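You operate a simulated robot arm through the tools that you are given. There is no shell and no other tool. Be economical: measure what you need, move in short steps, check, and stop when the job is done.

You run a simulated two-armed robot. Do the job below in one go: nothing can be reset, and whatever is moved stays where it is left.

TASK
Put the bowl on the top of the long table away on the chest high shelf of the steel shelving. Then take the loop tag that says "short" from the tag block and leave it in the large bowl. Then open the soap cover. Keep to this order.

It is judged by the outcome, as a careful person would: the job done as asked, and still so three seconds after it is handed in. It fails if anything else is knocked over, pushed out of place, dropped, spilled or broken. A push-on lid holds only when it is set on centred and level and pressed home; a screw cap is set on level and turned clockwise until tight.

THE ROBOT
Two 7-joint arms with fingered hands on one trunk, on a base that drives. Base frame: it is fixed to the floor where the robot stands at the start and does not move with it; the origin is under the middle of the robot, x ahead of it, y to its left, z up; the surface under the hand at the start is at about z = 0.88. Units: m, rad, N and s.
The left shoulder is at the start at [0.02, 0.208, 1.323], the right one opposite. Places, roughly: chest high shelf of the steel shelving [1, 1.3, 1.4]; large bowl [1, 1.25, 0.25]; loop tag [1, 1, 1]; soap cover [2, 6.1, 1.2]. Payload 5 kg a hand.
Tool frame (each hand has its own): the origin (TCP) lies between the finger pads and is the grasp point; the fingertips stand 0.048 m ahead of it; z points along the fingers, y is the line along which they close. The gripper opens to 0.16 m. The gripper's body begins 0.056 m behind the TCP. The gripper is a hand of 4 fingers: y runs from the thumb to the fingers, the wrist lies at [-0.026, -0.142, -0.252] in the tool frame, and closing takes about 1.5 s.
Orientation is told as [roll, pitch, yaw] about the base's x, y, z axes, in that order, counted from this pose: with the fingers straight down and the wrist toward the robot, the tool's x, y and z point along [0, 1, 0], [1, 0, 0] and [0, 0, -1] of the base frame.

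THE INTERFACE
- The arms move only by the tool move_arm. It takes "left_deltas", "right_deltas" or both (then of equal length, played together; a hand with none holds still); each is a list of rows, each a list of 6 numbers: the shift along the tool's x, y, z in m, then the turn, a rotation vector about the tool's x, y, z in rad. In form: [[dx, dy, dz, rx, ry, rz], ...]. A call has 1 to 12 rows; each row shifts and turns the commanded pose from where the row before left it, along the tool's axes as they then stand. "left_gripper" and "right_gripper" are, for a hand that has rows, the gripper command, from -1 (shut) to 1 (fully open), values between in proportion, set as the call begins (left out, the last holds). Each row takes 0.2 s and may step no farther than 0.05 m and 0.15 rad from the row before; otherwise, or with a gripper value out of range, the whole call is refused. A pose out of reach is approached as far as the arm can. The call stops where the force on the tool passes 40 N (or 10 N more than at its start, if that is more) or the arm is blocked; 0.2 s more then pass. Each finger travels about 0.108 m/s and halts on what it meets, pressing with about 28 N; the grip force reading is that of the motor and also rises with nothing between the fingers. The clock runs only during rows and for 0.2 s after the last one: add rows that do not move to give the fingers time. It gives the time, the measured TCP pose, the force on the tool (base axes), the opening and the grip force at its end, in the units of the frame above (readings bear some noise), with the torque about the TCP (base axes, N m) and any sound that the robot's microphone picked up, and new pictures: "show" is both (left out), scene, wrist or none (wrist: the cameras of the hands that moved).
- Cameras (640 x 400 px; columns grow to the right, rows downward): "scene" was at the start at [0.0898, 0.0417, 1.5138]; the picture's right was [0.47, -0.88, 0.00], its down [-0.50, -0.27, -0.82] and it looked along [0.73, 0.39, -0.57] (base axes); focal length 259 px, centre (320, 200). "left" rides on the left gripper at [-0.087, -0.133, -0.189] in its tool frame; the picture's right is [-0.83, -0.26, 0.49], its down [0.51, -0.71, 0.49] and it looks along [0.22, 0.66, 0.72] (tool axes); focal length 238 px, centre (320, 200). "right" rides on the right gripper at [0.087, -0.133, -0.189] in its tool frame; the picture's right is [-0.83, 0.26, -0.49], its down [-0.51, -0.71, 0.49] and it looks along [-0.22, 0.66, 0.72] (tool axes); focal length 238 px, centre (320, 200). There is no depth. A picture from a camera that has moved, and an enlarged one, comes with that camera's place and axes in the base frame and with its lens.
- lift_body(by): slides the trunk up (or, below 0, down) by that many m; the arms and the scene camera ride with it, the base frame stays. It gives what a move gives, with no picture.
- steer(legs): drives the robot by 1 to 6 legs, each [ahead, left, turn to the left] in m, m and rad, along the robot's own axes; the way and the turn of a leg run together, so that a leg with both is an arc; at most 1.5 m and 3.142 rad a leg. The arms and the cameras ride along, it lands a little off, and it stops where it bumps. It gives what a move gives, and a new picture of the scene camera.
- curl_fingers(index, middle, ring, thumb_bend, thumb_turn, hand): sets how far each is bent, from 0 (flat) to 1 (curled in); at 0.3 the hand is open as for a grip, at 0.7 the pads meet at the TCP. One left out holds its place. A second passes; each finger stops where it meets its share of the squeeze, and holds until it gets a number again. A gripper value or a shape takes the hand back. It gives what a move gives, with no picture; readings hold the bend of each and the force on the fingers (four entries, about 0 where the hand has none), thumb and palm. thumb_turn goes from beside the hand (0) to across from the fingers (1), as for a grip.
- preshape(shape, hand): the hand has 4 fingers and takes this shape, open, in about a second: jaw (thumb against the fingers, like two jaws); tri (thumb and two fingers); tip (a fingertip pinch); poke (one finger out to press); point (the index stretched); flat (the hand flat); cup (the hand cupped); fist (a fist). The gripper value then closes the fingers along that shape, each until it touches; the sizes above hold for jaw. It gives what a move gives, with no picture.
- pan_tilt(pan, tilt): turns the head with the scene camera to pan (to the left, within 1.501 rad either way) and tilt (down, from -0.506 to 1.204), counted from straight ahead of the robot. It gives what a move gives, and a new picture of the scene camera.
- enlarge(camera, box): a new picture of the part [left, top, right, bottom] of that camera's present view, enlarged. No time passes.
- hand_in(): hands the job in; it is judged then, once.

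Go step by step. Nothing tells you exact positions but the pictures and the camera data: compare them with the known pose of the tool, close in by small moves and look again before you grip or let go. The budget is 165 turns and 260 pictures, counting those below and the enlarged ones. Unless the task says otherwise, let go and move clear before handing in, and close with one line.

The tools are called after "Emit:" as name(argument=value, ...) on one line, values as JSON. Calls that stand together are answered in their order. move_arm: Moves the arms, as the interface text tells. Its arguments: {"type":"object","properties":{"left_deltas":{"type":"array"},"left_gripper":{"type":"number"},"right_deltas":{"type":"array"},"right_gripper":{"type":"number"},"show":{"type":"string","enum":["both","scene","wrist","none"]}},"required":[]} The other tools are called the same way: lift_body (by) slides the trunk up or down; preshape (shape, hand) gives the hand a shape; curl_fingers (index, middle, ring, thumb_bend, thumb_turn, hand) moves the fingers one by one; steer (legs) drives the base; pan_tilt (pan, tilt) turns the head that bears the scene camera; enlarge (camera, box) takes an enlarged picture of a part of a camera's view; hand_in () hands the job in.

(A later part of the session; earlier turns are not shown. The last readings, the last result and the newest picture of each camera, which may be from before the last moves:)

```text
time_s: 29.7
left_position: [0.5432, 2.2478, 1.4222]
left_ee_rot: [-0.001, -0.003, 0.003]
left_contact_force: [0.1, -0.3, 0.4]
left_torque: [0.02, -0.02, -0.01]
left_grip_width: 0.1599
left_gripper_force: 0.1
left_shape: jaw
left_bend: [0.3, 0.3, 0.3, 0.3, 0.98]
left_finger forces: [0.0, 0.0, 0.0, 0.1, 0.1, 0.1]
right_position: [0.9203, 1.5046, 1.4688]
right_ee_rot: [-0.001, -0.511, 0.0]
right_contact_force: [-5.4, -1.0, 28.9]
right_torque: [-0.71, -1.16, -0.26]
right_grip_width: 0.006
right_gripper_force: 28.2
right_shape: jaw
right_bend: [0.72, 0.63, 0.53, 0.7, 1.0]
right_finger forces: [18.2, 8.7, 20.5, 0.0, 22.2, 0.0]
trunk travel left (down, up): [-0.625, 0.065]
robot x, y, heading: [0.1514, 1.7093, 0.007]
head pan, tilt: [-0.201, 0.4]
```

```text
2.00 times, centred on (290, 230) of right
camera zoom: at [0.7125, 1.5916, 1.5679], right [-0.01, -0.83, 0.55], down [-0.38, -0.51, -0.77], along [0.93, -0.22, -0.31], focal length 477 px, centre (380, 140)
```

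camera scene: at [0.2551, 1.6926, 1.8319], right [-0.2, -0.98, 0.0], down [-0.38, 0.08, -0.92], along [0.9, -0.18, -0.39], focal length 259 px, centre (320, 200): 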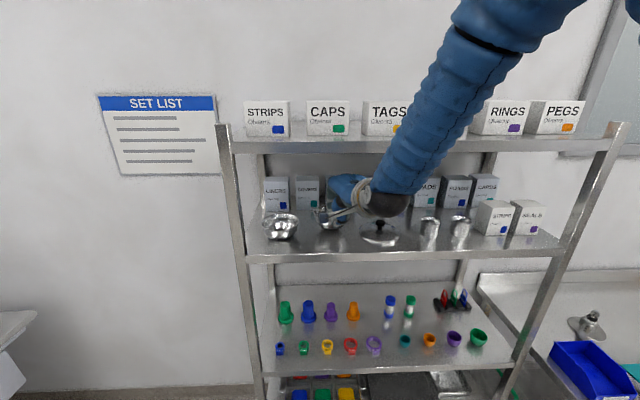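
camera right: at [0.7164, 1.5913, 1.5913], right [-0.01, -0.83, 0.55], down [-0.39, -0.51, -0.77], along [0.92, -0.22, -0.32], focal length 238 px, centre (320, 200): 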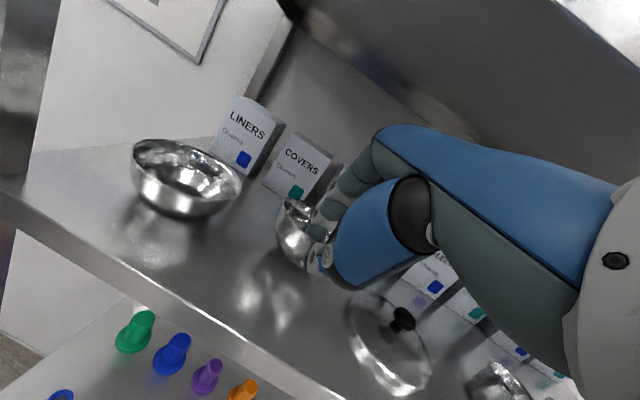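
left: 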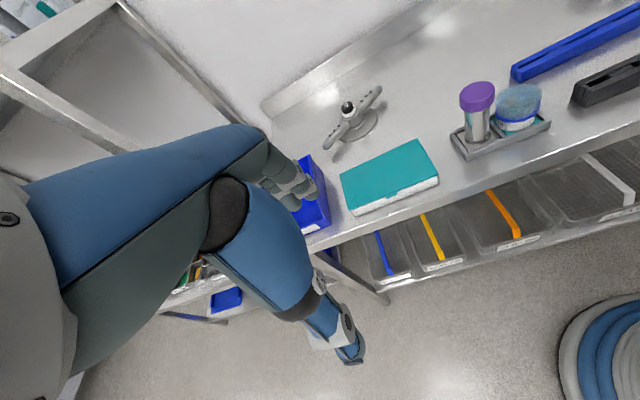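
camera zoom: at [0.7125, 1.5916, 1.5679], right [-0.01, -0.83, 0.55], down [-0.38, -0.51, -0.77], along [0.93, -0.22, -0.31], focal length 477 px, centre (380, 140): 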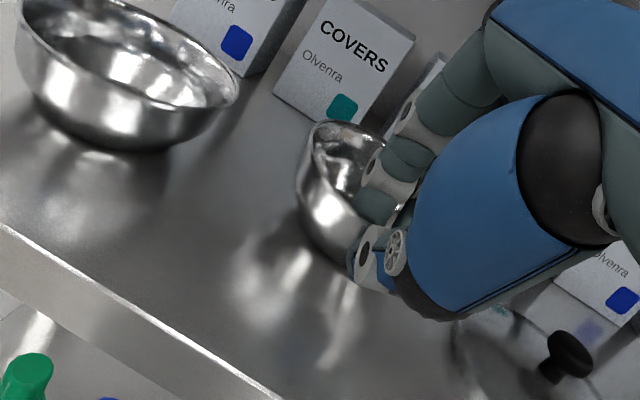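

The bowl touches the shelf. I'll ease off the pressure, then open the hand modestly to release.

Emit:
move_arm(right_deltas=[[0, 0.0014, -0.0026, 0, 0, 0], [0, 0, 0, 0, 0, 0]], show="none")

Emit:
move_arm(right_deltas=[[0, 0, 0, 0, 0, 0], [0, 0, 0, 0, 0, 0], [0, 0, 0, 0, 0, 0], [0, 0, 0, 0, 0, 0]], right_gripper=-0.45, show="none")

Emit:
enlarge(camera="right", box=[180, 130, 400, 330])

Emit:
enlarge(camera="scene", box=[240, 160, 400, 260])

```text
time_s: 30.3
left_position: [0.5437, 2.2475, 1.4229]
left_ee_rot: [0.0, -0.002, 0.001]
left_contact_force: [-0.2, -0.3, -0.1]
left_torque: [0.02, -0.04, 0.0]
left_grip_width: 0.1598
left_gripper_force: 0.1
left_shape: jaw
left_bend: [0.3, 0.3, 0.3, 0.3, 0.98]
left_finger forces: [0.1, 0.0, 0.0, 0.0, 0.0, 0.0]
right_position: [0.9189, 1.5047, 1.4695]
right_ee_rot: [0.0, -0.503, 0.0]
right_contact_force: [-2.6, -2.8, 27.8]
right_torque: [-0.74, -1.1, -0.19]
right_grip_width: 0.006
right_gripper_force: 28.0
right_shape: jaw
right_bend: [0.72, 0.63, 0.53, 0.7, 1.0]
right_finger forces: [18.6, 8.9, 20.0, 0.1, 21.5, 0.0]
trunk travel left (down, up): [-0.625, 0.065]
robot x, y, heading: [0.152, 1.7129, 0.003]
head pan, tilt: [-0.201, 0.4]
```

```text
time_s: 31.3
left_position: [0.546, 2.2463, 1.4217]
left_ee_rot: [0.002, 0.001, 0.002]
left_contact_force: [-0.1, -0.2, -0.2]
left_torque: [0.01, 0.03, 0.01]
left_grip_width: 0.1597
left_gripper_force: 0.0
left_shape: jaw
left_bend: [0.3, 0.3, 0.3, 0.3, 0.98]
left_finger forces: [0.0, 0.1, 0.0, 0.0, 0.0, 0.0]
right_position: [0.9222, 1.5029, 1.4653]
right_ee_rot: [0.0, -0.496, 0.0]
right_contact_force: [-0.5, -0.9, 1.9]
right_torque: [-0.06, -0.05, -0.02]
right_grip_width: 0.0437
right_gripper_force: 0.1
right_shape: jaw
right_bend: [0.74, 0.55, 0.53, 0.74, 1.0]
right_finger forces: [0.1, 0.1, 1.9, 0.0, 0.0, 0.0]
trunk travel left (down, up): [-0.625, 0.065]
robot x, y, heading: [0.1467, 1.7113, 0.004]
head pan, tilt: [-0.201, 0.4]
```

```text
2.00 times, centred on (290, 230) of right
camera zoom: at [0.7149, 1.5912, 1.5663], right [0.0, -0.83, 0.55], down [-0.39, -0.51, -0.77], along [0.92, -0.22, -0.32], focal length 477 px, centre (380, 140)
```

zoom: 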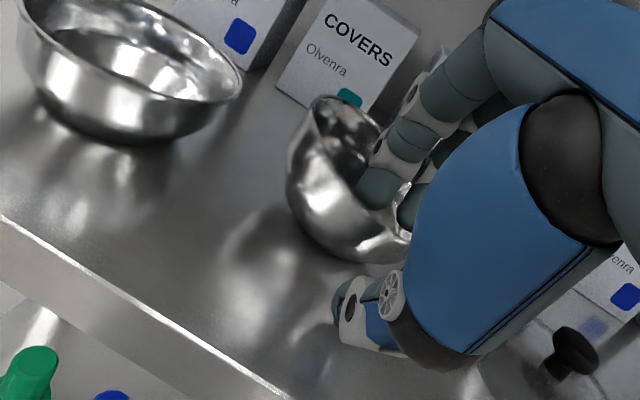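

```text
4.00 times, centred on (320, 210) of scene
camera zoom: at [0.2543, 1.6926, 1.8319], right [-0.2, -0.98, 0.0], down [-0.38, 0.08, -0.92], along [0.9, -0.18, -0.39], focal length 1036 px, centre (320, 160)
```

zoom: 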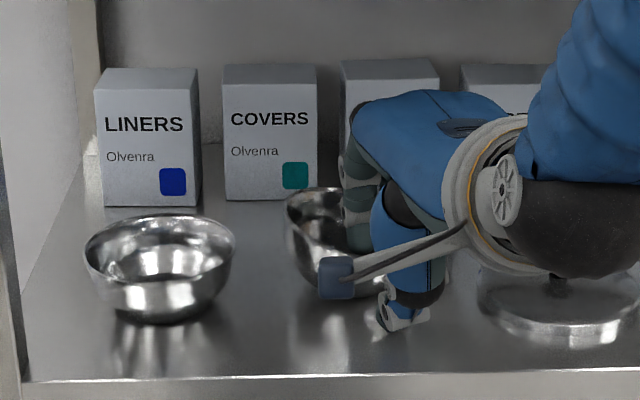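

The thumb is clear and one finger still leans lightly on the bowl. I'll withdraw back along the tool axis and watch that the bowl settles.

Emit:
move_arm(right_deltas=[[0, 0, -0.01, 0, 0, 0], [0, 0, -0.01, 0, 0, 0]], show="none")

Emit:
enlarge(camera="right", box=[180, 130, 400, 330])

```text
time_s: 31.9
left_position: [0.5449, 2.2479, 1.4209]
left_ee_rot: [0.002, 0.0, 0.0]
left_contact_force: [-0.5, 0.5, -0.1]
left_torque: [0.01, -0.01, -0.01]
left_grip_width: 0.1597
left_gripper_force: 0.1
left_shape: jaw
left_bend: [0.3, 0.3, 0.3, 0.3, 0.98]
left_finger forces: [0.0, 0.0, 0.0, 0.0, 0.1, 0.0]
right_position: [0.911, 1.5038, 1.4852]
right_ee_rot: [0.0, -0.5, -0.002]
right_contact_force: [-0.5, -0.6, -0.2]
right_torque: [0.05, -0.06, -0.01]
right_grip_width: 0.0443
right_gripper_force: 0.1
right_shape: jaw
right_bend: [0.74, 0.55, 0.53, 0.74, 1.0]
right_finger forces: [0.0, 0.0, 0.0, 0.0, 0.0, 0.1]
trunk travel left (down, up): [-0.625, 0.065]
robot x, y, heading: [0.154, 1.7138, -0.0]
head pan, tilt: [-0.201, 0.4]
```

```text
2.00 times, centred on (290, 230) of right
camera zoom: at [0.7051, 1.5909, 1.5851], right [-0.01, -0.83, 0.55], down [-0.39, -0.51, -0.77], along [0.92, -0.22, -0.32], focal length 477 px, centre (380, 140)
```

zoom: 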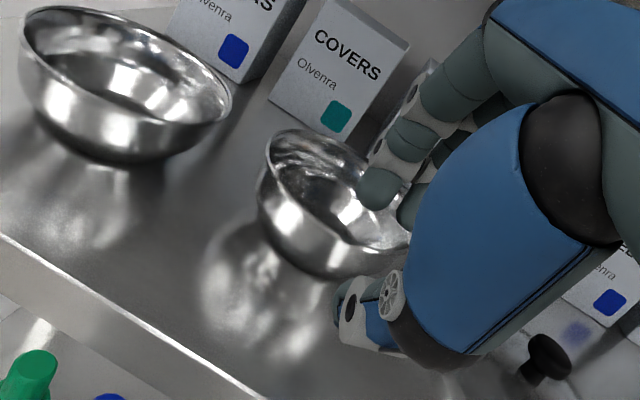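

The bowl settled level. I'll pull further back along the tool axis, then drive back.

Emit:
move_arm(right_deltas=[[0, 0, -0.02, 0, 0, 0], [0, 0, -0.03, 0, 0, 0], [0, -0.03, -0.03, 0, 0, 0], [0, -0.03, -0.02, 0, 0, 0]], show="wrist")

Emit:
steer(legs=[[-0.35, 0, 0]])

Emit:
enlarge(camera="scene", box=[230, 160, 470, 310])

```text
time_s: 32.9
left_position: [0.5441, 2.2471, 1.4209]
left_ee_rot: [-0.001, -0.001, 0.002]
left_contact_force: [-0.9, -0.1, 0.6]
left_torque: [-0.01, -0.12, 0.04]
left_grip_width: 0.1597
left_gripper_force: 0.0
left_shape: jaw
left_bend: [0.3, 0.3, 0.3, 0.3, 0.98]
left_finger forces: [0.1, 0.0, 0.1, 0.0, 0.0, 0.0]
right_position: [0.8086, 1.5039, 1.5438]
right_ee_rot: [0.001, -0.501, 0.001]
right_contact_force: [-0.2, 0.2, 0.4]
right_torque: [-0.01, -0.1, -0.02]
right_grip_width: 0.0441
right_gripper_force: 0.0
right_shape: jaw
right_bend: [0.74, 0.55, 0.53, 0.74, 1.0]
right_finger forces: [0.1, 0.0, 0.1, 0.1, 0.0, 0.0]
trunk travel left (down, up): [-0.625, 0.065]
robot x, y, heading: [0.1506, 1.7105, -0.002]
head pan, tilt: [-0.201, 0.4]
camera right: at [0.6012, 1.5907, 1.6438], right [-0.01, -0.83, 0.55], down [-0.39, -0.51, -0.77], along [0.92, -0.22, -0.32], focal length 238 px, centre (320, 200)
```

right: 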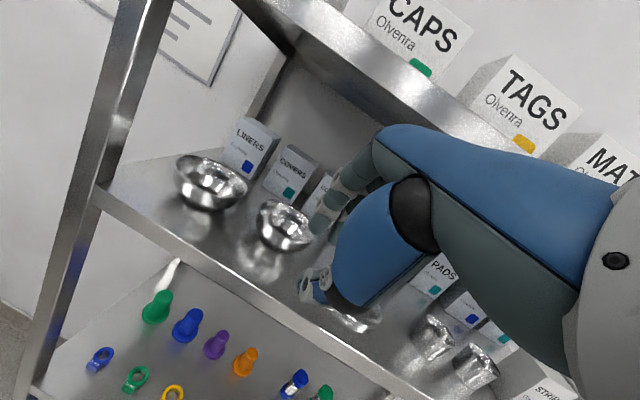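

```text
time_s: 35.2
left_position: [0.1925, 2.2462, 1.4212]
left_ee_rot: [-0.001, 0.0, 0.002]
left_contact_force: [1.3, 0.2, -0.7]
left_torque: [0.04, 0.03, -0.03]
left_grip_width: 0.1597
left_gripper_force: 0.1
left_shape: jaw
left_bend: [0.3, 0.3, 0.3, 0.3, 0.98]
left_finger forces: [0.0, 0.1, 0.0, 0.0, 0.0, 0.0]
right_position: [0.4593, 1.5039, 1.5411]
right_ee_rot: [0.0, -0.5, 0.002]
right_contact_force: [0.3, 1.0, -0.6]
right_torque: [-0.01, 0.05, 0.04]
right_grip_width: 0.0442
right_gripper_force: 0.1
right_shape: jaw
right_bend: [0.74, 0.55, 0.53, 0.74, 1.0]
right_finger forces: [0.1, 0.0, 0.1, 0.0, 0.1, 0.0]
trunk travel left (down, up): [-0.625, 0.065]
robot x, y, heading: [-0.2007, 1.7101, 0.002]
head pan, tilt: [-0.201, 0.4]
camera scene: at [-0.0977, 1.6923, 1.8319], right [-0.2, -0.98, 0.0], down [-0.38, 0.08, -0.92], along [0.9, -0.18, -0.39], focal length 259 px, centre (320, 200)
```

scene: 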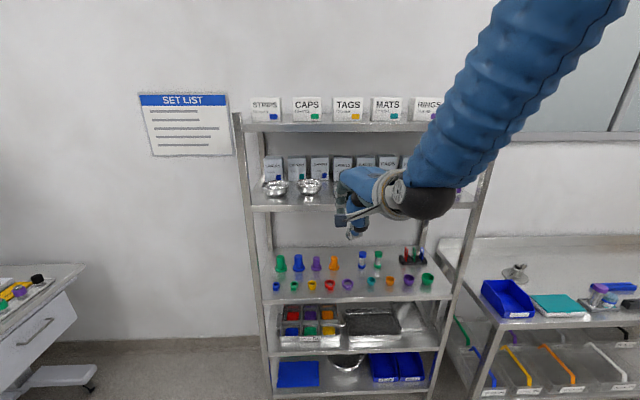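

```text
2.67 times, centred on (350, 235) of scene
camera zoom: at [-0.0977, 1.6923, 1.8319], right [-0.2, -0.98, 0.0], down [-0.38, 0.08, -0.92], along [0.9, -0.18, -0.39], focal length 690 px, centre (240, 107)
```

zoom: 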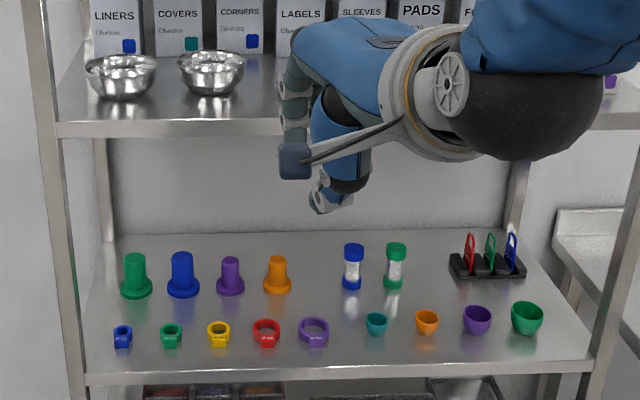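

The bowl stands level on the shelf. Next I'll go to the tag block at the right of the shelf below, moving right and lowering the trunk to read the tags.

Emit:
steer(legs=[[0, -0.45, 0]])

Emit:
lift_body(by=-0.4)

Emit:
pan_tilt(pan=-0.25, tilt=0.4)

```text
time_s: 37.9
left_position: [0.1932, 1.7935, 1.421]
left_ee_rot: [0.001, -0.001, 0.002]
left_contact_force: [0.0, 0.5, 0.3]
left_torque: [-0.02, -0.04, -0.05]
left_grip_width: 0.1596
left_gripper_force: 0.1
left_shape: jaw
left_bend: [0.3, 0.3, 0.3, 0.3, 0.98]
left_finger forces: [0.1, 0.1, 0.0, 0.1, 0.0, 0.0]
right_position: [0.458, 1.0507, 1.5421]
right_ee_rot: [-0.001, -0.498, 0.001]
right_contact_force: [-0.6, -0.1, 0.2]
right_torque: [-0.04, -0.01, -0.03]
right_grip_width: 0.0438
right_gripper_force: 0.0
right_shape: jaw
right_bend: [0.74, 0.55, 0.53, 0.74, 1.0]
right_finger forces: [0.0, 0.1, 0.0, 0.0, 0.1, 0.0]
trunk travel left (down, up): [-0.625, 0.065]
robot x, y, heading: [-0.2046, 1.2568, 0.007]
head pan, tilt: [-0.201, 0.4]
camera scene: at [-0.0982, 1.2401, 1.832], right [-0.2, -0.98, 0.0], down [-0.38, 0.08, -0.92], along [0.9, -0.18, -0.39], focal length 259 px, centre (320, 200)
```

scene: 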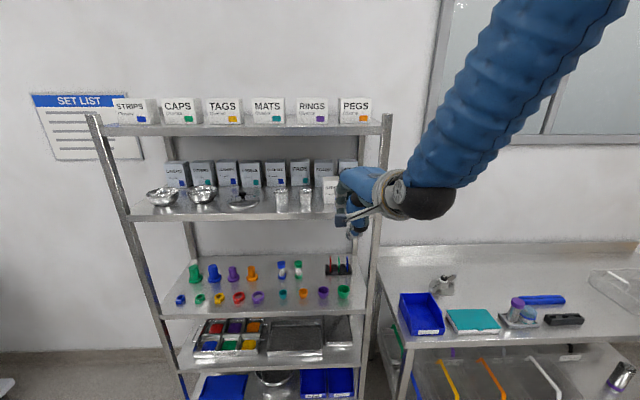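

```text
time_s: 41.7
left_position: [0.1938, 1.7945, 1.0219]
left_ee_rot: [-0.001, -0.001, 0.001]
left_contact_force: [-0.2, -0.9, 0.8]
left_torque: [0.03, -0.02, 0.0]
left_grip_width: 0.1593
left_gripper_force: 0.1
left_shape: jaw
left_bend: [0.3, 0.3, 0.3, 0.3, 0.98]
left_finger forces: [0.0, 0.0, 0.0, 0.0, 0.0, 0.0]
right_position: [0.4596, 1.05, 1.142]
right_ee_rot: [-0.001, -0.498, 0.003]
right_contact_force: [0.3, 0.0, 0.0]
right_torque: [0.04, 0.02, 0.02]
right_grip_width: 0.0442
right_gripper_force: 0.1
right_shape: jaw
right_bend: [0.74, 0.55, 0.53, 0.74, 1.0]
right_finger forces: [0.0, 0.0, 0.1, 0.1, 0.1, 0.0]
trunk travel left (down, up): [-0.225, 0.465]
robot x, y, heading: [-0.203, 1.2601, 0.005]
head pan, tilt: [-0.201, 0.4]
```

```text
time_s: 42.4
left_position: [0.1943, 1.7933, 1.0219]
left_ee_rot: [-0.001, 0.002, 0.002]
left_contact_force: [0.3, -0.9, 0.1]
left_torque: [0.0, 0.0, 0.0]
left_grip_width: 0.1597
left_gripper_force: 0.0
left_shape: jaw
left_bend: [0.3, 0.3, 0.3, 0.3, 0.98]
left_finger forces: [0.0, 0.0, 0.1, 0.0, 0.0, 0.1]
right_position: [0.4593, 1.0501, 1.142]
right_ee_rot: [-0.001, -0.499, 0.001]
right_contact_force: [-0.7, -0.4, -1.0]
right_torque: [-0.01, 0.01, -0.01]
right_grip_width: 0.0441
right_gripper_force: 0.0
right_shape: jaw
right_bend: [0.74, 0.55, 0.53, 0.74, 1.0]
right_finger forces: [0.0, 0.0, 0.1, 0.0, 0.1, 0.0]
trunk travel left (down, up): [-0.225, 0.465]
robot x, y, heading: [-0.1982, 1.2568, 0.001]
head pan, tilt: [-0.25, 0.4]
camera scene: at [-0.0993, 1.2342, 1.432], right [-0.24, -0.97, 0.0], down [-0.38, 0.1, -0.92], along [0.89, -0.23, -0.39], focal length 259 px, centre (320, 200)
```

scene: 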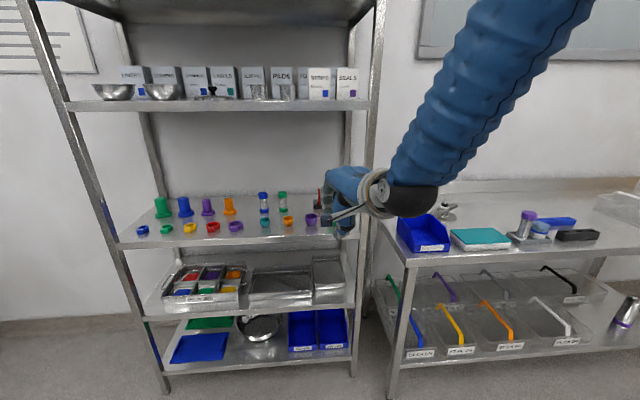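

The hand hides the tag block. I'll shift right so the camera faces it.

Emit:
steer(legs=[[0, -0.28, 0]])

Emit:
pan_tilt(pan=0.0, tilt=0.4)

Emit:
enlarge(camera="scene", box=[270, 160, 398, 240])

```text
time_s: 44.3
left_position: [0.1939, 1.5129, 1.0213]
left_ee_rot: [0.0, 0.0, 0.0]
left_contact_force: [0.5, -0.4, 0.5]
left_torque: [0.09, -0.01, 0.04]
left_grip_width: 0.1596
left_gripper_force: 0.0
left_shape: jaw
left_bend: [0.3, 0.3, 0.3, 0.3, 0.98]
left_finger forces: [0.0, 0.0, 0.0, 0.1, 0.0, 0.0]
right_position: [0.4588, 0.7703, 1.1423]
right_ee_rot: [0.0, -0.498, -0.001]
right_contact_force: [-0.3, -1.2, -0.2]
right_torque: [0.1, 0.01, 0.05]
right_grip_width: 0.0439
right_gripper_force: 0.1
right_shape: jaw
right_bend: [0.74, 0.55, 0.53, 0.74, 1.0]
right_finger forces: [0.1, 0.1, 0.0, 0.0, 0.0, 0.1]
trunk travel left (down, up): [-0.225, 0.465]
robot x, y, heading: [-0.1996, 0.9772, 0.002]
head pan, tilt: [-0.25, 0.4]
camera scene: at [-0.0989, 0.9546, 1.432], right [-0.25, -0.97, 0.0], down [-0.38, 0.1, -0.92], along [0.89, -0.23, -0.39], focal length 259 px, centre (320, 200)
```

scene: 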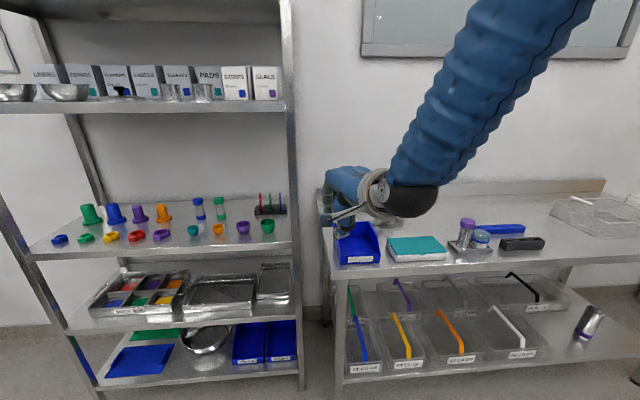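

```text
time_s: 45.1
left_position: [0.1946, 1.5138, 1.0214]
left_ee_rot: [-0.001, 0.0, 0.0]
left_contact_force: [1.1, 1.2, -0.1]
left_torque: [-0.04, 0.02, -0.02]
left_grip_width: 0.1599
left_gripper_force: 0.1
left_shape: jaw
left_bend: [0.3, 0.3, 0.3, 0.3, 0.98]
left_finger forces: [0.0, 0.0, 0.0, 0.0, 0.0, 0.0]
right_position: [0.4588, 0.7723, 1.1409]
right_ee_rot: [0.0, -0.5, -0.001]
right_contact_force: [0.4, 0.1, 0.6]
right_torque: [-0.05, 0.0, -0.05]
right_grip_width: 0.044
right_gripper_force: 0.1
right_shape: jaw
right_bend: [0.74, 0.55, 0.53, 0.74, 1.0]
right_finger forces: [0.0, 0.1, 0.0, 0.1, 0.0, 0.0]
trunk travel left (down, up): [-0.225, 0.465]
robot x, y, heading: [-0.1996, 0.9815, -0.001]
head pan, tilt: [0.0, 0.4]
camera scene: at [-0.096, 0.979, 1.432], right [0.0, -1.0, 0.0], down [-0.39, 0.0, -0.92], along [0.92, 0.0, -0.39], focal length 259 px, centre (320, 200)
```

scene: 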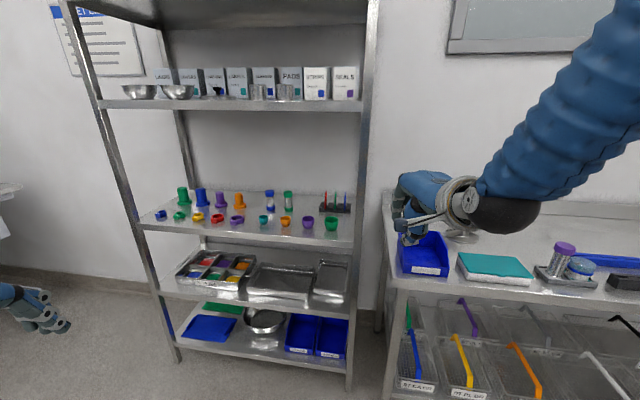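

```text
5.00 times, centred on (334, 200) of scene
camera zoom: at [-0.096, 0.979, 1.432], right [0.0, -1.0, 0.0], down [-0.39, 0.0, -0.92], along [0.92, 0.0, -0.39], focal length 1294 px, centre (250, 200)
```

zoom: 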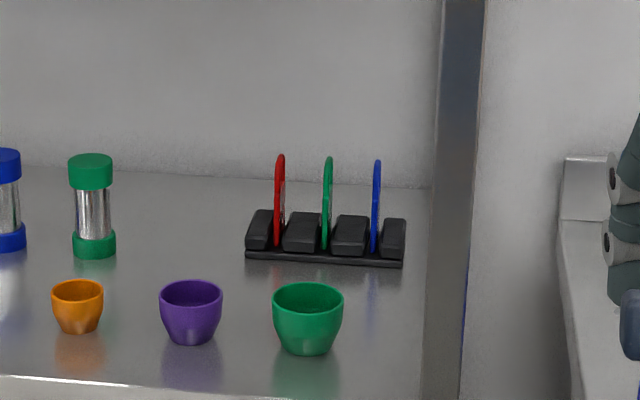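

The tags (red, green, blue) stand edge-on, facing sideways. I'll move right to view their faces obliquely.

Emit:
steer(legs=[[0, -0.55, 0]])

Emit:
pan_tilt(pan=0.55, tilt=0.3)

```text
time_s: 48.3
left_position: [0.1942, 0.9635, 1.0219]
left_ee_rot: [0.0, 0.001, 0.003]
left_contact_force: [0.7, -0.2, 0.0]
left_torque: [0.07, 0.01, -0.01]
left_grip_width: 0.1599
left_gripper_force: 0.0
left_shape: jaw
left_bend: [0.3, 0.3, 0.3, 0.3, 0.98]
left_finger forces: [0.0, 0.0, 0.1, 0.1, 0.0, 0.0]
right_position: [0.4608, 0.2186, 1.142]
right_ee_rot: [-0.001, -0.498, 0.002]
right_contact_force: [-0.1, -0.4, 0.4]
right_torque: [0.01, -0.01, 0.04]
right_grip_width: 0.044
right_gripper_force: 0.0
right_shape: jaw
right_bend: [0.74, 0.55, 0.53, 0.74, 1.0]
right_finger forces: [0.0, 0.0, 0.0, 0.1, 0.0, 0.0]
trunk travel left (down, up): [-0.225, 0.465]
robot x, y, heading: [-0.198, 0.4218, 0.002]
head pan, tilt: [0.0, 0.4]
camera scene: at [-0.0949, 0.4256, 1.432], right [0.0, -1.0, 0.0], down [-0.39, 0.0, -0.92], along [0.92, 0.0, -0.39], focal length 259 px, centre (320, 200)
```

scene: 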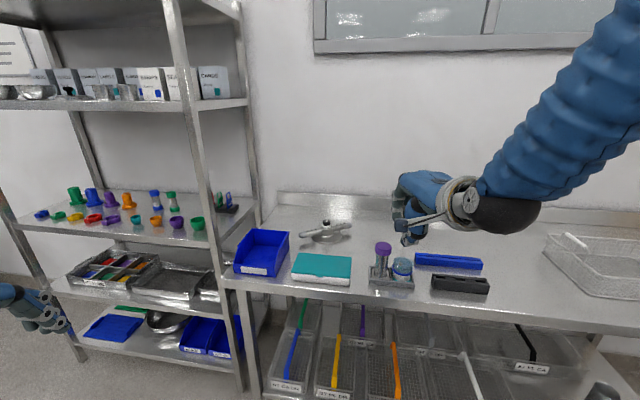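

```text
time_s: 49.2
left_position: [0.1956, 0.9626, 1.0201]
left_ee_rot: [0.0, 0.0, 0.004]
left_contact_force: [-0.2, 1.3, -0.5]
left_torque: [0.0, -0.01, 0.02]
left_grip_width: 0.1598
left_gripper_force: 0.0
left_shape: jaw
left_bend: [0.3, 0.3, 0.3, 0.3, 0.98]
left_finger forces: [0.1, 0.0, 0.0, 0.0, 0.0, 0.0]
right_position: [0.4608, 0.2201, 1.143]
right_ee_rot: [-0.001, -0.499, 0.001]
right_contact_force: [1.4, -1.3, 0.5]
right_torque: [-0.01, 0.03, -0.01]
right_grip_width: 0.0439
right_gripper_force: 0.0
right_shape: jaw
right_bend: [0.74, 0.55, 0.53, 0.74, 1.0]
right_finger forces: [0.0, 0.1, 0.1, 0.1, 0.0, 0.1]
trunk travel left (down, up): [-0.225, 0.465]
robot x, y, heading: [-0.2015, 0.4242, 0.001]
head pan, tilt: [0.55, 0.3]
camera scene: at [-0.108, 0.4749, 1.4413], right [0.52, -0.85, 0.0], down [-0.25, -0.16, -0.96], along [0.81, 0.5, -0.3], focal length 259 px, centre (320, 200)
```

scene: 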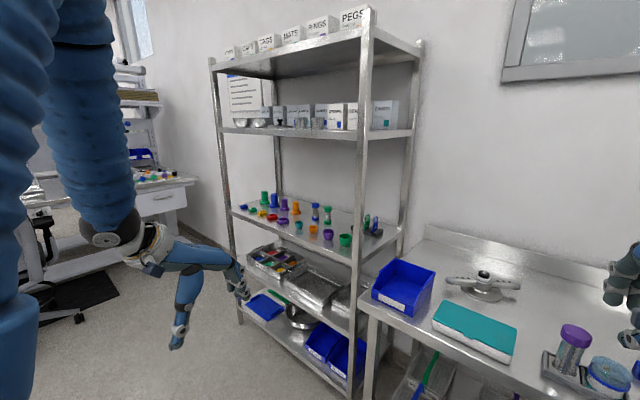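

The tags are visible just right of the front post. I'll enlarge the view.

Emit:
enlarge(camera="scene", box=[345, 205, 393, 241])

```text
11.11 times, centred on (369, 223) of scene
camera zoom: at [-0.108, 0.4749, 1.4413], right [0.52, -0.85, 0.0], down [-0.25, -0.16, -0.96], along [0.81, 0.5, -0.3], focal length 2877 px, centre (-224, -56)
```

zoom: 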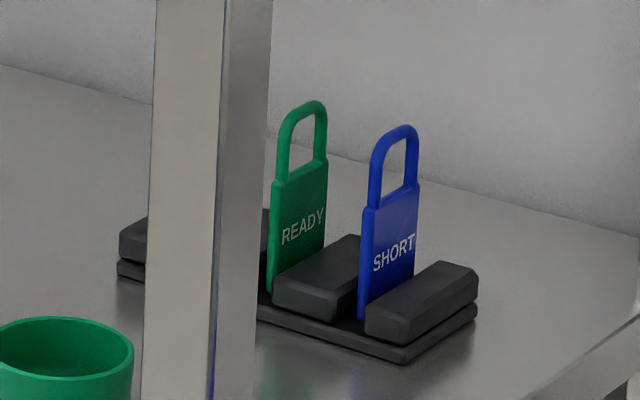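

The blue tag reads "SHORT", the rightmost of the three, at about (1.04, 0.86) with its top near z = 0.99. I'll line up the right hand in front of it with a fingertip-pinch shape and a shallower pitch.

Emit:
steer(legs=[[0, 0.66, 0]])

Emit:
preshape(hand="right", shape="tip")

Emit:
move_arm(right_deltas=[[0, 0, 0, 0.1, 0, 0], [0, 0, 0, 0.1, 0, 0]], show="wrist")

Emit:
pan_tilt(pan=-0.2, tilt=0.45)

```text
time_s: 52.9
left_position: [0.1929, 1.618, 1.0206]
left_ee_rot: [-0.002, -0.001, 0.003]
left_contact_force: [-0.2, 0.4, -0.2]
left_torque: [-0.03, 0.04, -0.02]
left_grip_width: 0.1599
left_gripper_force: 0.0
left_shape: jaw
left_bend: [0.3, 0.3, 0.3, 0.3, 0.98]
left_finger forces: [0.1, 0.1, 0.0, 0.0, 0.0, 0.0]
right_position: [0.4582, 0.876, 1.1418]
right_ee_rot: [0.002, -0.498, 0.001]
right_contact_force: [-0.5, 0.5, 0.2]
right_torque: [-0.04, 0.02, -0.09]
right_grip_width: 0.0439
right_gripper_force: 0.2
right_shape: jaw
right_bend: [0.74, 0.55, 0.53, 0.74, 1.0]
right_finger forces: [0.0, 0.0, 0.0, 0.0, 0.1, 0.0]
trunk travel left (down, up): [-0.225, 0.465]
robot x, y, heading: [-0.1992, 1.0798, 0.001]
head pan, tilt: [0.55, 0.3]
camera scene: at [-0.1099, 1.1319, 1.4412], right [0.52, -0.85, 0.0], down [-0.25, -0.16, -0.96], along [0.81, 0.5, -0.3], focal length 259 px, centre (320, 200)
```

scene: 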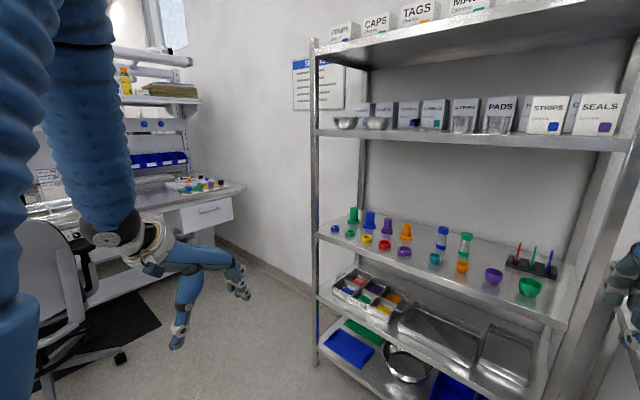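

```text
time_s: 53.8
left_position: [0.1926, 1.6177, 1.0218]
left_ee_rot: [0.0, 0.0, 0.002]
left_contact_force: [0.4, -0.6, -0.8]
left_torque: [-0.04, 0.01, 0.04]
left_grip_width: 0.1598
left_gripper_force: 0.1
left_shape: jaw
left_bend: [0.3, 0.3, 0.3, 0.3, 0.98]
left_finger forces: [0.0, 0.0, 0.0, 0.1, 0.1, 0.1]
right_position: [0.4588, 0.8746, 1.1422]
right_ee_rot: [0.0, -0.5, 0.002]
right_contact_force: [0.1, 0.7, 0.5]
right_torque: [-0.03, 0.01, -0.02]
right_grip_width: 0.1596
right_gripper_force: 0.1
right_shape: tip
right_bend: [0.3, 0.98, 0.99, 0.3, 0.98]
right_finger forces: [0.1, 0.0, 0.1, 0.0, 0.0, 0.0]
trunk travel left (down, up): [-0.225, 0.465]
robot x, y, heading: [-0.2036, 1.0853, 0.003]
head pan, tilt: [0.55, 0.3]
```

```text
time_s: 54.4
left_position: [0.1933, 1.6183, 1.0206]
left_ee_rot: [0.002, 0.0, 0.001]
left_contact_force: [-0.5, 0.4, 0.3]
left_torque: [-0.01, 0.01, 0.0]
left_grip_width: 0.1599
left_gripper_force: 0.0
left_shape: jaw
left_bend: [0.3, 0.3, 0.3, 0.3, 0.98]
left_finger forces: [0.0, 0.0, 0.0, 0.0, 0.0, 0.0]
right_position: [0.4572, 0.8747, 1.1423]
right_ee_rot: [0.001, -0.296, 0.002]
right_contact_force: [0.0, 0.4, -1.5]
right_torque: [-0.01, -0.01, -0.01]
right_grip_width: 0.1594
right_gripper_force: 0.0
right_shape: tip
right_bend: [0.3, 0.98, 0.99, 0.3, 0.98]
right_finger forces: [0.0, 0.1, 0.0, 0.0, 0.0, 0.0]
trunk travel left (down, up): [-0.225, 0.465]
robot x, y, heading: [-0.2028, 1.0842, 0.0]
head pan, tilt: [0.55, 0.3]
camera right: at [0.2762, 0.962, 1.2819], right [0.11, -0.83, 0.54], down [-0.53, -0.51, -0.68], along [0.84, -0.22, -0.5], focal length 238 px, centre (320, 200)
```

right: 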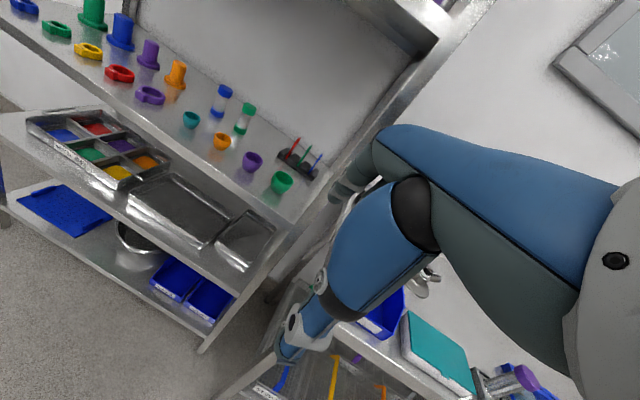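

```text
time_s: 55.5
left_position: [0.194, 1.6184, 1.0217]
left_ee_rot: [0.001, 0.001, 0.005]
left_contact_force: [-0.3, -1.4, -0.1]
left_torque: [0.0, 0.02, 0.0]
left_grip_width: 0.1596
left_gripper_force: 0.0
left_shape: jaw
left_bend: [0.3, 0.3, 0.3, 0.3, 0.98]
left_finger forces: [0.0, 0.0, 0.0, 0.1, 0.1, 0.1]
right_position: [0.4578, 0.8733, 1.1421]
right_ee_rot: [0.0, -0.301, 0.002]
right_contact_force: [0.5, -0.1, -0.7]
right_torque: [0.01, 0.0, -0.01]
right_grip_width: 0.1595
right_gripper_force: 0.0
right_shape: tip
right_bend: [0.3, 0.98, 0.99, 0.3, 0.98]
right_finger forces: [0.1, 0.0, 0.0, 0.0, 0.0, 0.1]
trunk travel left (down, up): [-0.225, 0.465]
robot x, y, heading: [-0.1983, 1.0817, 0.002]
head pan, tilt: [-0.201, 0.45]
camera scene: at [-0.0993, 1.0641, 1.4274], right [-0.2, -0.98, 0.0], down [-0.43, 0.09, -0.9], along [0.88, -0.18, -0.44], focal length 259 px, centre (320, 200)
```

scene: 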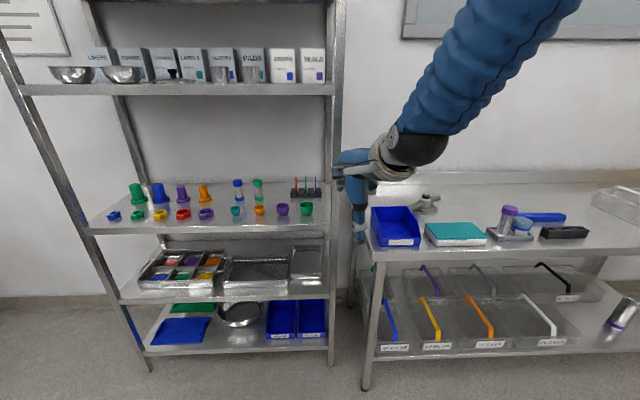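

I'll shift left and yaw the hand slightly right, so the wrist and forearm stay clear of the front-right post. Then I'll extend the arm to its stance.

Emit:
steer(legs=[[0, 0.12, 0]])

Emit:
move_arm(right_deltas=[[0, -0.0296, 0.0955, 0, 0, 0]], show="none")

```text
time_s: 56.7
left_position: [0.1923, 1.7391, 1.0196]
left_ee_rot: [-0.002, 0.001, 0.004]
left_contact_force: [0.2, 0.7, -0.9]
left_torque: [-0.13, -0.06, 0.0]
left_grip_width: 0.1597
left_gripper_force: 0.0
left_shape: jaw
left_bend: [0.3, 0.3, 0.3, 0.3, 0.98]
left_finger forces: [0.1, 0.0, 0.1, 0.0, 0.0, 0.0]
right_position: [0.4581, 0.9969, 1.1415]
right_ee_rot: [-0.002, -0.3, 0.003]
right_contact_force: [0.1, 0.0, 0.0]
right_torque: [-0.14, 0.0, -0.07]
right_grip_width: 0.1599
right_gripper_force: 0.0
right_shape: tip
right_bend: [0.3, 0.98, 0.99, 0.3, 0.98]
right_finger forces: [0.0, 0.1, 0.0, 0.1, 0.0, 0.1]
trunk travel left (down, up): [-0.225, 0.465]
robot x, y, heading: [-0.2013, 1.2016, 0.002]
head pan, tilt: [-0.201, 0.45]
camera scene: at [-0.0995, 1.1854, 1.4273], right [-0.2, -0.98, 0.0], down [-0.43, 0.08, -0.9], along [0.88, -0.18, -0.44], focal length 259 px, centre (320, 200)
```

scene: 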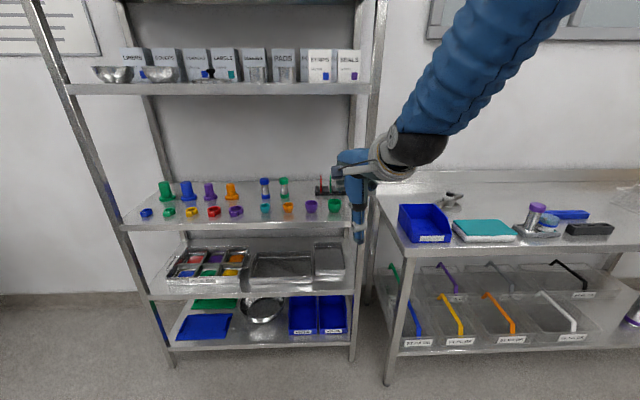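

```text
refused: row 1 steps farther than a row can; nothing moved
```

That last row had the turn in the wrong slots and was refused, so nothing moved. I'll redo it as a rotation, followed by the extension.

Emit:
move_arm(right_deltas=[[0, 0, 0, 0, -0.0296, 0.0955], [0, 0, 0, 0, -0.0296, 0.0955], [0, 0, 0, 0, -0.0296, 0.0955], [-0.0112, 0.0346, 0.0238, 0, 0, 0], [-0.0112, 0.0346, 0.0238, 0, 0, 0], [-0.0112, 0.0346, 0.0238, 0, 0, 0], [-0.0112, 0.0346, 0.0238, 0, 0, 0]], right_gripper=0.4)

```text
time_s: 58.3
left_position: [0.1937, 1.7381, 1.021]
left_ee_rot: [0.001, 0.001, 0.0]
left_contact_force: [-0.1, -1.1, -0.4]
left_torque: [0.07, 0.1, 0.0]
left_grip_width: 0.1596
left_gripper_force: 0.0
left_shape: jaw
left_bend: [0.3, 0.3, 0.3, 0.3, 0.98]
left_finger forces: [0.0, 0.0, 0.1, 0.0, 0.0, 0.0]
right_position: [0.5981, 0.9023, 1.09]
right_ee_rot: [-0.002, -0.296, -0.296]
right_contact_force: [0.6, 0.1, -0.3]
right_torque: [0.01, 0.02, 0.0]
right_grip_width: 0.1122
right_gripper_force: 0.1
right_shape: tip
right_bend: [0.28, 0.98, 0.99, 0.59, 0.99]
right_finger forces: [0.0, 0.1, 0.0, 0.0, 0.0, 0.0]
trunk travel left (down, up): [-0.225, 0.465]
robot x, y, heading: [-0.2056, 1.2009, 0.003]
head pan, tilt: [-0.201, 0.45]
camera scene: at [-0.098, 1.183, 1.4271], right [-0.2, -0.98, 0.0], down [-0.43, 0.09, -0.9], along [0.88, -0.18, -0.44], focal length 259 px, centre (320, 200)
camera right: at [0.4505, 1.04, 1.2292], right [-0.14, -0.83, 0.54], down [-0.66, -0.33, -0.68], along [0.74, -0.46, -0.5], focal length 238 px, centre (320, 200)
```

scene: 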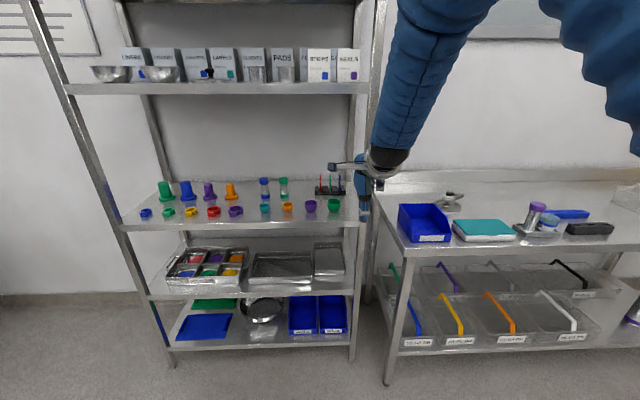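
right: 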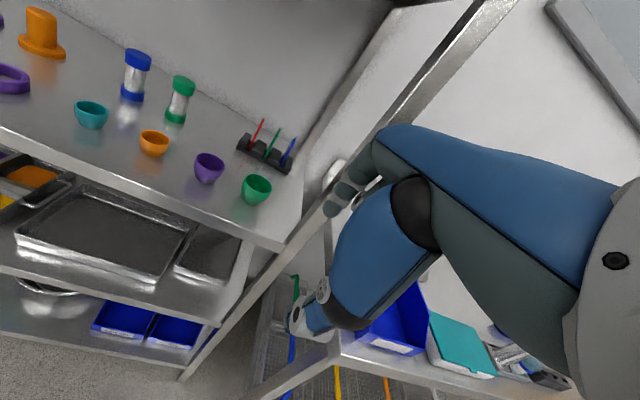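

The wrist camera sees the tags well. I'll enlarge to pin down the blue tag.

Emit:
enlarge(camera="right", box=[225, 100, 321, 180])

Emit:
enlarge(camera="scene", box=[300, 160, 364, 210])

```text
5.00 times, centred on (273, 140) of right
camera zoom: at [0.4505, 1.04, 1.2292], right [-0.14, -0.83, 0.54], down [-0.66, -0.33, -0.68], along [0.74, -0.46, -0.5], focal length 1192 px, centre (555, 500)
```

zoom: 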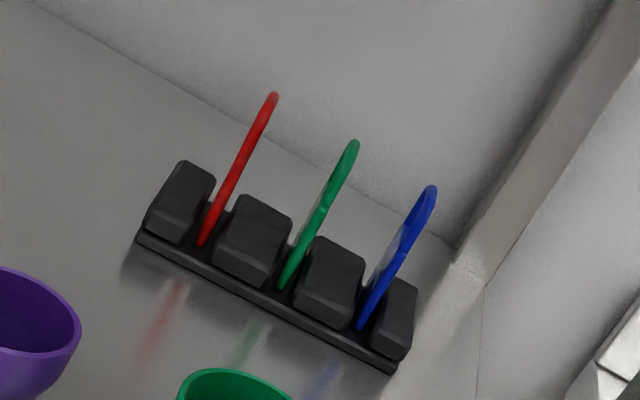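

```text
8.00 times, centred on (332, 185) of scene
camera zoom: at [-0.098, 1.183, 1.4271], right [-0.2, -0.98, 0.0], down [-0.43, 0.09, -0.9], along [0.88, -0.18, -0.44], focal length 2071 px, centre (224, 320)
```

zoom: 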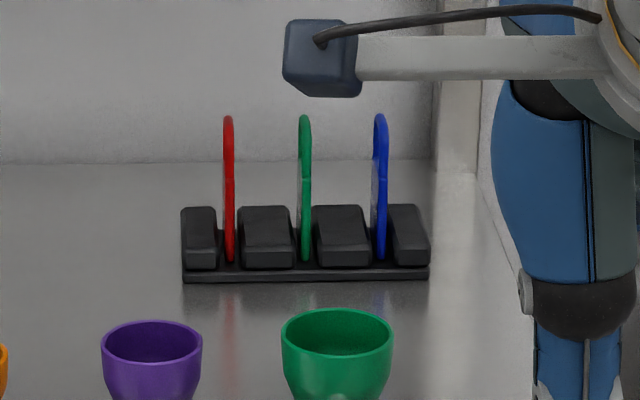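

The blue tag's loop top is near (1.038, 0.858, 0.989), in a plane yawed about -0.2 rad. I'll lower the trunk, raise and extend the arm, then enter from the left side so I keep clear of the post.

Emit:
lift_body(by=-0.12)

Emit:
move_arm(right_deltas=[[0.0037, 0.0195, -0.0227, 0, 0, 0], [0.0037, 0.0195, -0.0227, 0, 0, 0], [0.0037, 0.0195, -0.0227, 0, 0, 0], [0.0037, 0.0195, -0.0227, 0, 0, 0]], show="none")

Emit:
steer(legs=[[0, 0.1, 0]])

```text
time_s: 59.8
left_position: [0.1927, 1.7392, 0.9022]
left_ee_rot: [0.0, 0.0, 0.003]
left_contact_force: [0.3, 0.6, 0.1]
left_torque: [0.02, -0.04, -0.02]
left_grip_width: 0.1597
left_gripper_force: 0.0
left_shape: jaw
left_bend: [0.3, 0.3, 0.3, 0.3, 0.98]
left_finger forces: [0.0, 0.0, 0.0, 0.0, 0.0, 0.0]
right_position: [0.5974, 0.9047, 0.9726]
right_ee_rot: [0.0, -0.301, -0.298]
right_contact_force: [0.5, -0.9, 0.5]
right_torque: [-0.03, 0.03, -0.01]
right_grip_width: 0.1123
right_gripper_force: 0.0
right_shape: tip
right_bend: [0.28, 0.98, 0.99, 0.59, 0.99]
right_finger forces: [0.0, 0.0, 0.1, 0.0, 0.0, 0.0]
trunk travel left (down, up): [-0.105, 0.585]
robot x, y, heading: [-0.2025, 1.2014, 0.006]
head pan, tilt: [-0.201, 0.45]
```

```text
time_s: 60.8
left_position: [0.1927, 1.7378, 0.9006]
left_ee_rot: [0.0, 0.0, 0.001]
left_contact_force: [0.9, -0.4, -0.1]
left_torque: [-0.01, -0.04, 0.01]
left_grip_width: 0.1596
left_gripper_force: 0.1
left_shape: jaw
left_bend: [0.3, 0.3, 0.3, 0.3, 0.98]
left_finger forces: [0.1, 0.0, 0.0, 0.0, 0.1, 0.1]
right_position: [0.6462, 0.9029, 1.0802]
right_ee_rot: [-0.002, -0.299, -0.297]
right_contact_force: [-1.3, -0.7, -0.9]
right_torque: [0.0, -0.05, -0.02]
right_grip_width: 0.112
right_gripper_force: 0.0
right_shape: tip
right_bend: [0.28, 0.98, 0.99, 0.59, 0.99]
right_finger forces: [0.0, 0.0, 0.0, 0.0, 0.0, 0.0]
trunk travel left (down, up): [-0.105, 0.585]
robot x, y, heading: [-0.2038, 1.2007, 0.003]
head pan, tilt: [-0.201, 0.45]
```

```text
time_s: 62.0
left_position: [0.1918, 1.84, 0.8997]
left_ee_rot: [-0.002, 0.0, 0.007]
left_contact_force: [0.2, 1.4, -0.2]
left_torque: [-0.13, 0.01, 0.0]
left_grip_width: 0.1599
left_gripper_force: 0.0
left_shape: jaw
left_bend: [0.3, 0.3, 0.3, 0.3, 0.98]
left_finger forces: [0.0, 0.0, 0.1, 0.0, 0.0, 0.0]
right_position: [0.6466, 1.0065, 1.08]
right_ee_rot: [-0.004, -0.299, -0.295]
right_contact_force: [-0.1, 1.0, 0.0]
right_torque: [-0.17, 0.02, -0.09]
right_grip_width: 0.1122
right_gripper_force: 0.1
right_shape: tip
right_bend: [0.28, 0.98, 0.99, 0.59, 0.99]
right_finger forces: [0.0, 0.0, 0.0, 0.0, 0.0, 0.0]
trunk travel left (down, up): [-0.105, 0.585]
robot x, y, heading: [-0.202, 1.3038, 0.003]
head pan, tilt: [-0.201, 0.45]
camera scene: at [-0.0998, 1.2854, 1.3073], right [-0.2, -0.98, 0.0], down [-0.43, 0.08, -0.9], along [0.88, -0.18, -0.44], focal length 259 px, centre (320, 200)
```

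scene: 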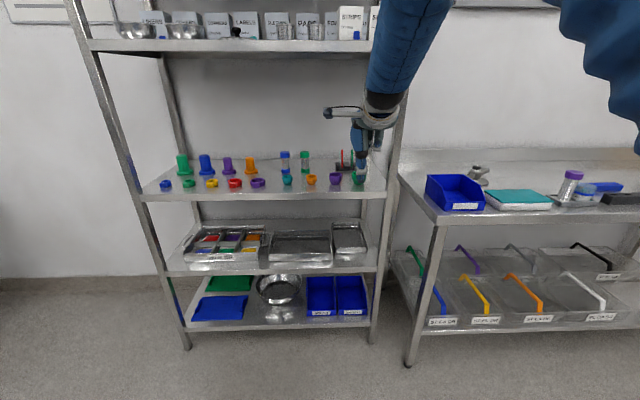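

The forearm now slopes only gently, so it should clear the shelf above. I'll drive in partway and check.

Emit:
steer(legs=[[0.22, 0, 0]])

Emit:
move_arm(right_deltas=[[0, 0, 0, 0, 0, 0]], show="wrist")

```text
time_s: 63.7
left_position: [0.4128, 1.8413, 0.9018]
left_ee_rot: [0.002, 0.003, 0.007]
left_contact_force: [1.4, 0.3, -0.1]
left_torque: [-0.01, 0.09, -0.01]
left_grip_width: 0.1598
left_gripper_force: 0.1
left_shape: jaw
left_bend: [0.3, 0.3, 0.3, 0.3, 0.98]
left_finger forces: [0.0, 0.0, 0.0, 0.1, 0.0, 0.0]
right_position: [0.8708, 1.0081, 1.0788]
right_ee_rot: [-0.002, -0.299, -0.294]
right_contact_force: [0.7, 0.4, -1.8]
right_torque: [0.01, 0.05, 0.0]
right_grip_width: 0.1123
right_gripper_force: 0.0
right_shape: tip
right_bend: [0.28, 0.98, 0.99, 0.59, 0.99]
right_finger forces: [0.0, 0.0, 0.1, 0.0, 0.1, 0.0]
trunk travel left (down, up): [-0.105, 0.585]
robot x, y, heading: [0.0165, 1.3011, 0.005]
head pan, tilt: [-0.201, 0.45]
camera scene: at [0.1232, 1.2851, 1.3072], right [-0.19, -0.98, 0.0], down [-0.43, 0.08, -0.9], along [0.88, -0.17, -0.44], focal length 259 px, centre (320, 200)
```

scene: 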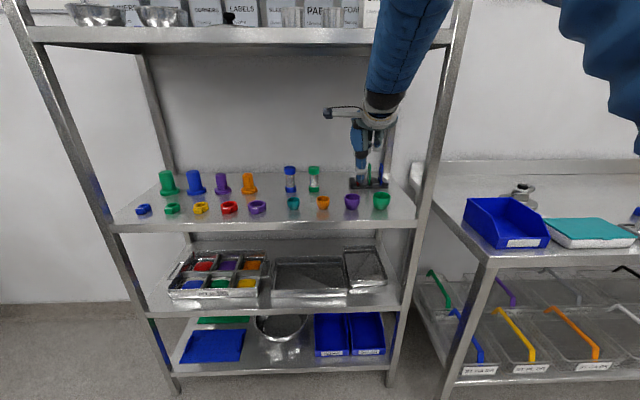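

```text
time_s: 64.1
left_position: [0.4121, 1.8406, 0.9016]
left_ee_rot: [-0.003, 0.0, 0.008]
left_contact_force: [0.4, 0.3, -0.7]
left_torque: [-0.04, 0.01, 0.0]
left_grip_width: 0.1599
left_gripper_force: 0.0
left_shape: jaw
left_bend: [0.3, 0.3, 0.3, 0.3, 0.98]
left_finger forces: [0.0, 0.0, 0.1, 0.0, 0.1, 0.0]
right_position: [0.8704, 1.0079, 1.0791]
right_ee_rot: [-0.001, -0.298, -0.293]
right_contact_force: [0.4, 0.2, -0.7]
right_torque: [-0.02, 0.05, 0.01]
right_grip_width: 0.1122
right_gripper_force: 0.0
right_shape: tip
right_bend: [0.28, 0.98, 0.99, 0.59, 0.99]
right_finger forces: [0.0, 0.0, 0.0, 0.1, 0.1, 0.1]
trunk travel left (down, up): [-0.105, 0.585]
robot x, y, heading: [0.0207, 1.3042, 0.005]
head pan, tilt: [-0.201, 0.45]
camera right: at [0.7207, 1.1441, 1.219], right [-0.14, -0.83, 0.54], down [-0.66, -0.33, -0.68], along [0.74, -0.45, -0.5], focal length 238 px, centre (320, 200)
```

right: 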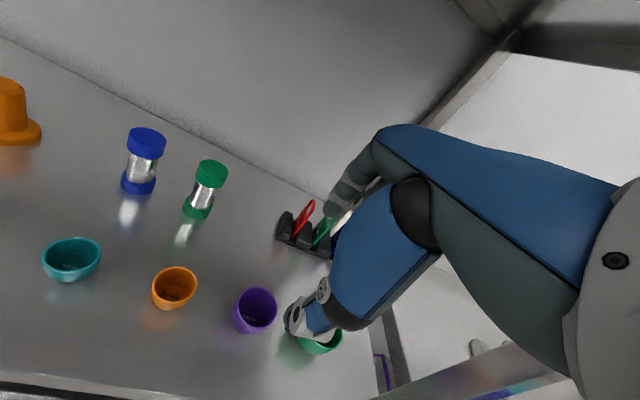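

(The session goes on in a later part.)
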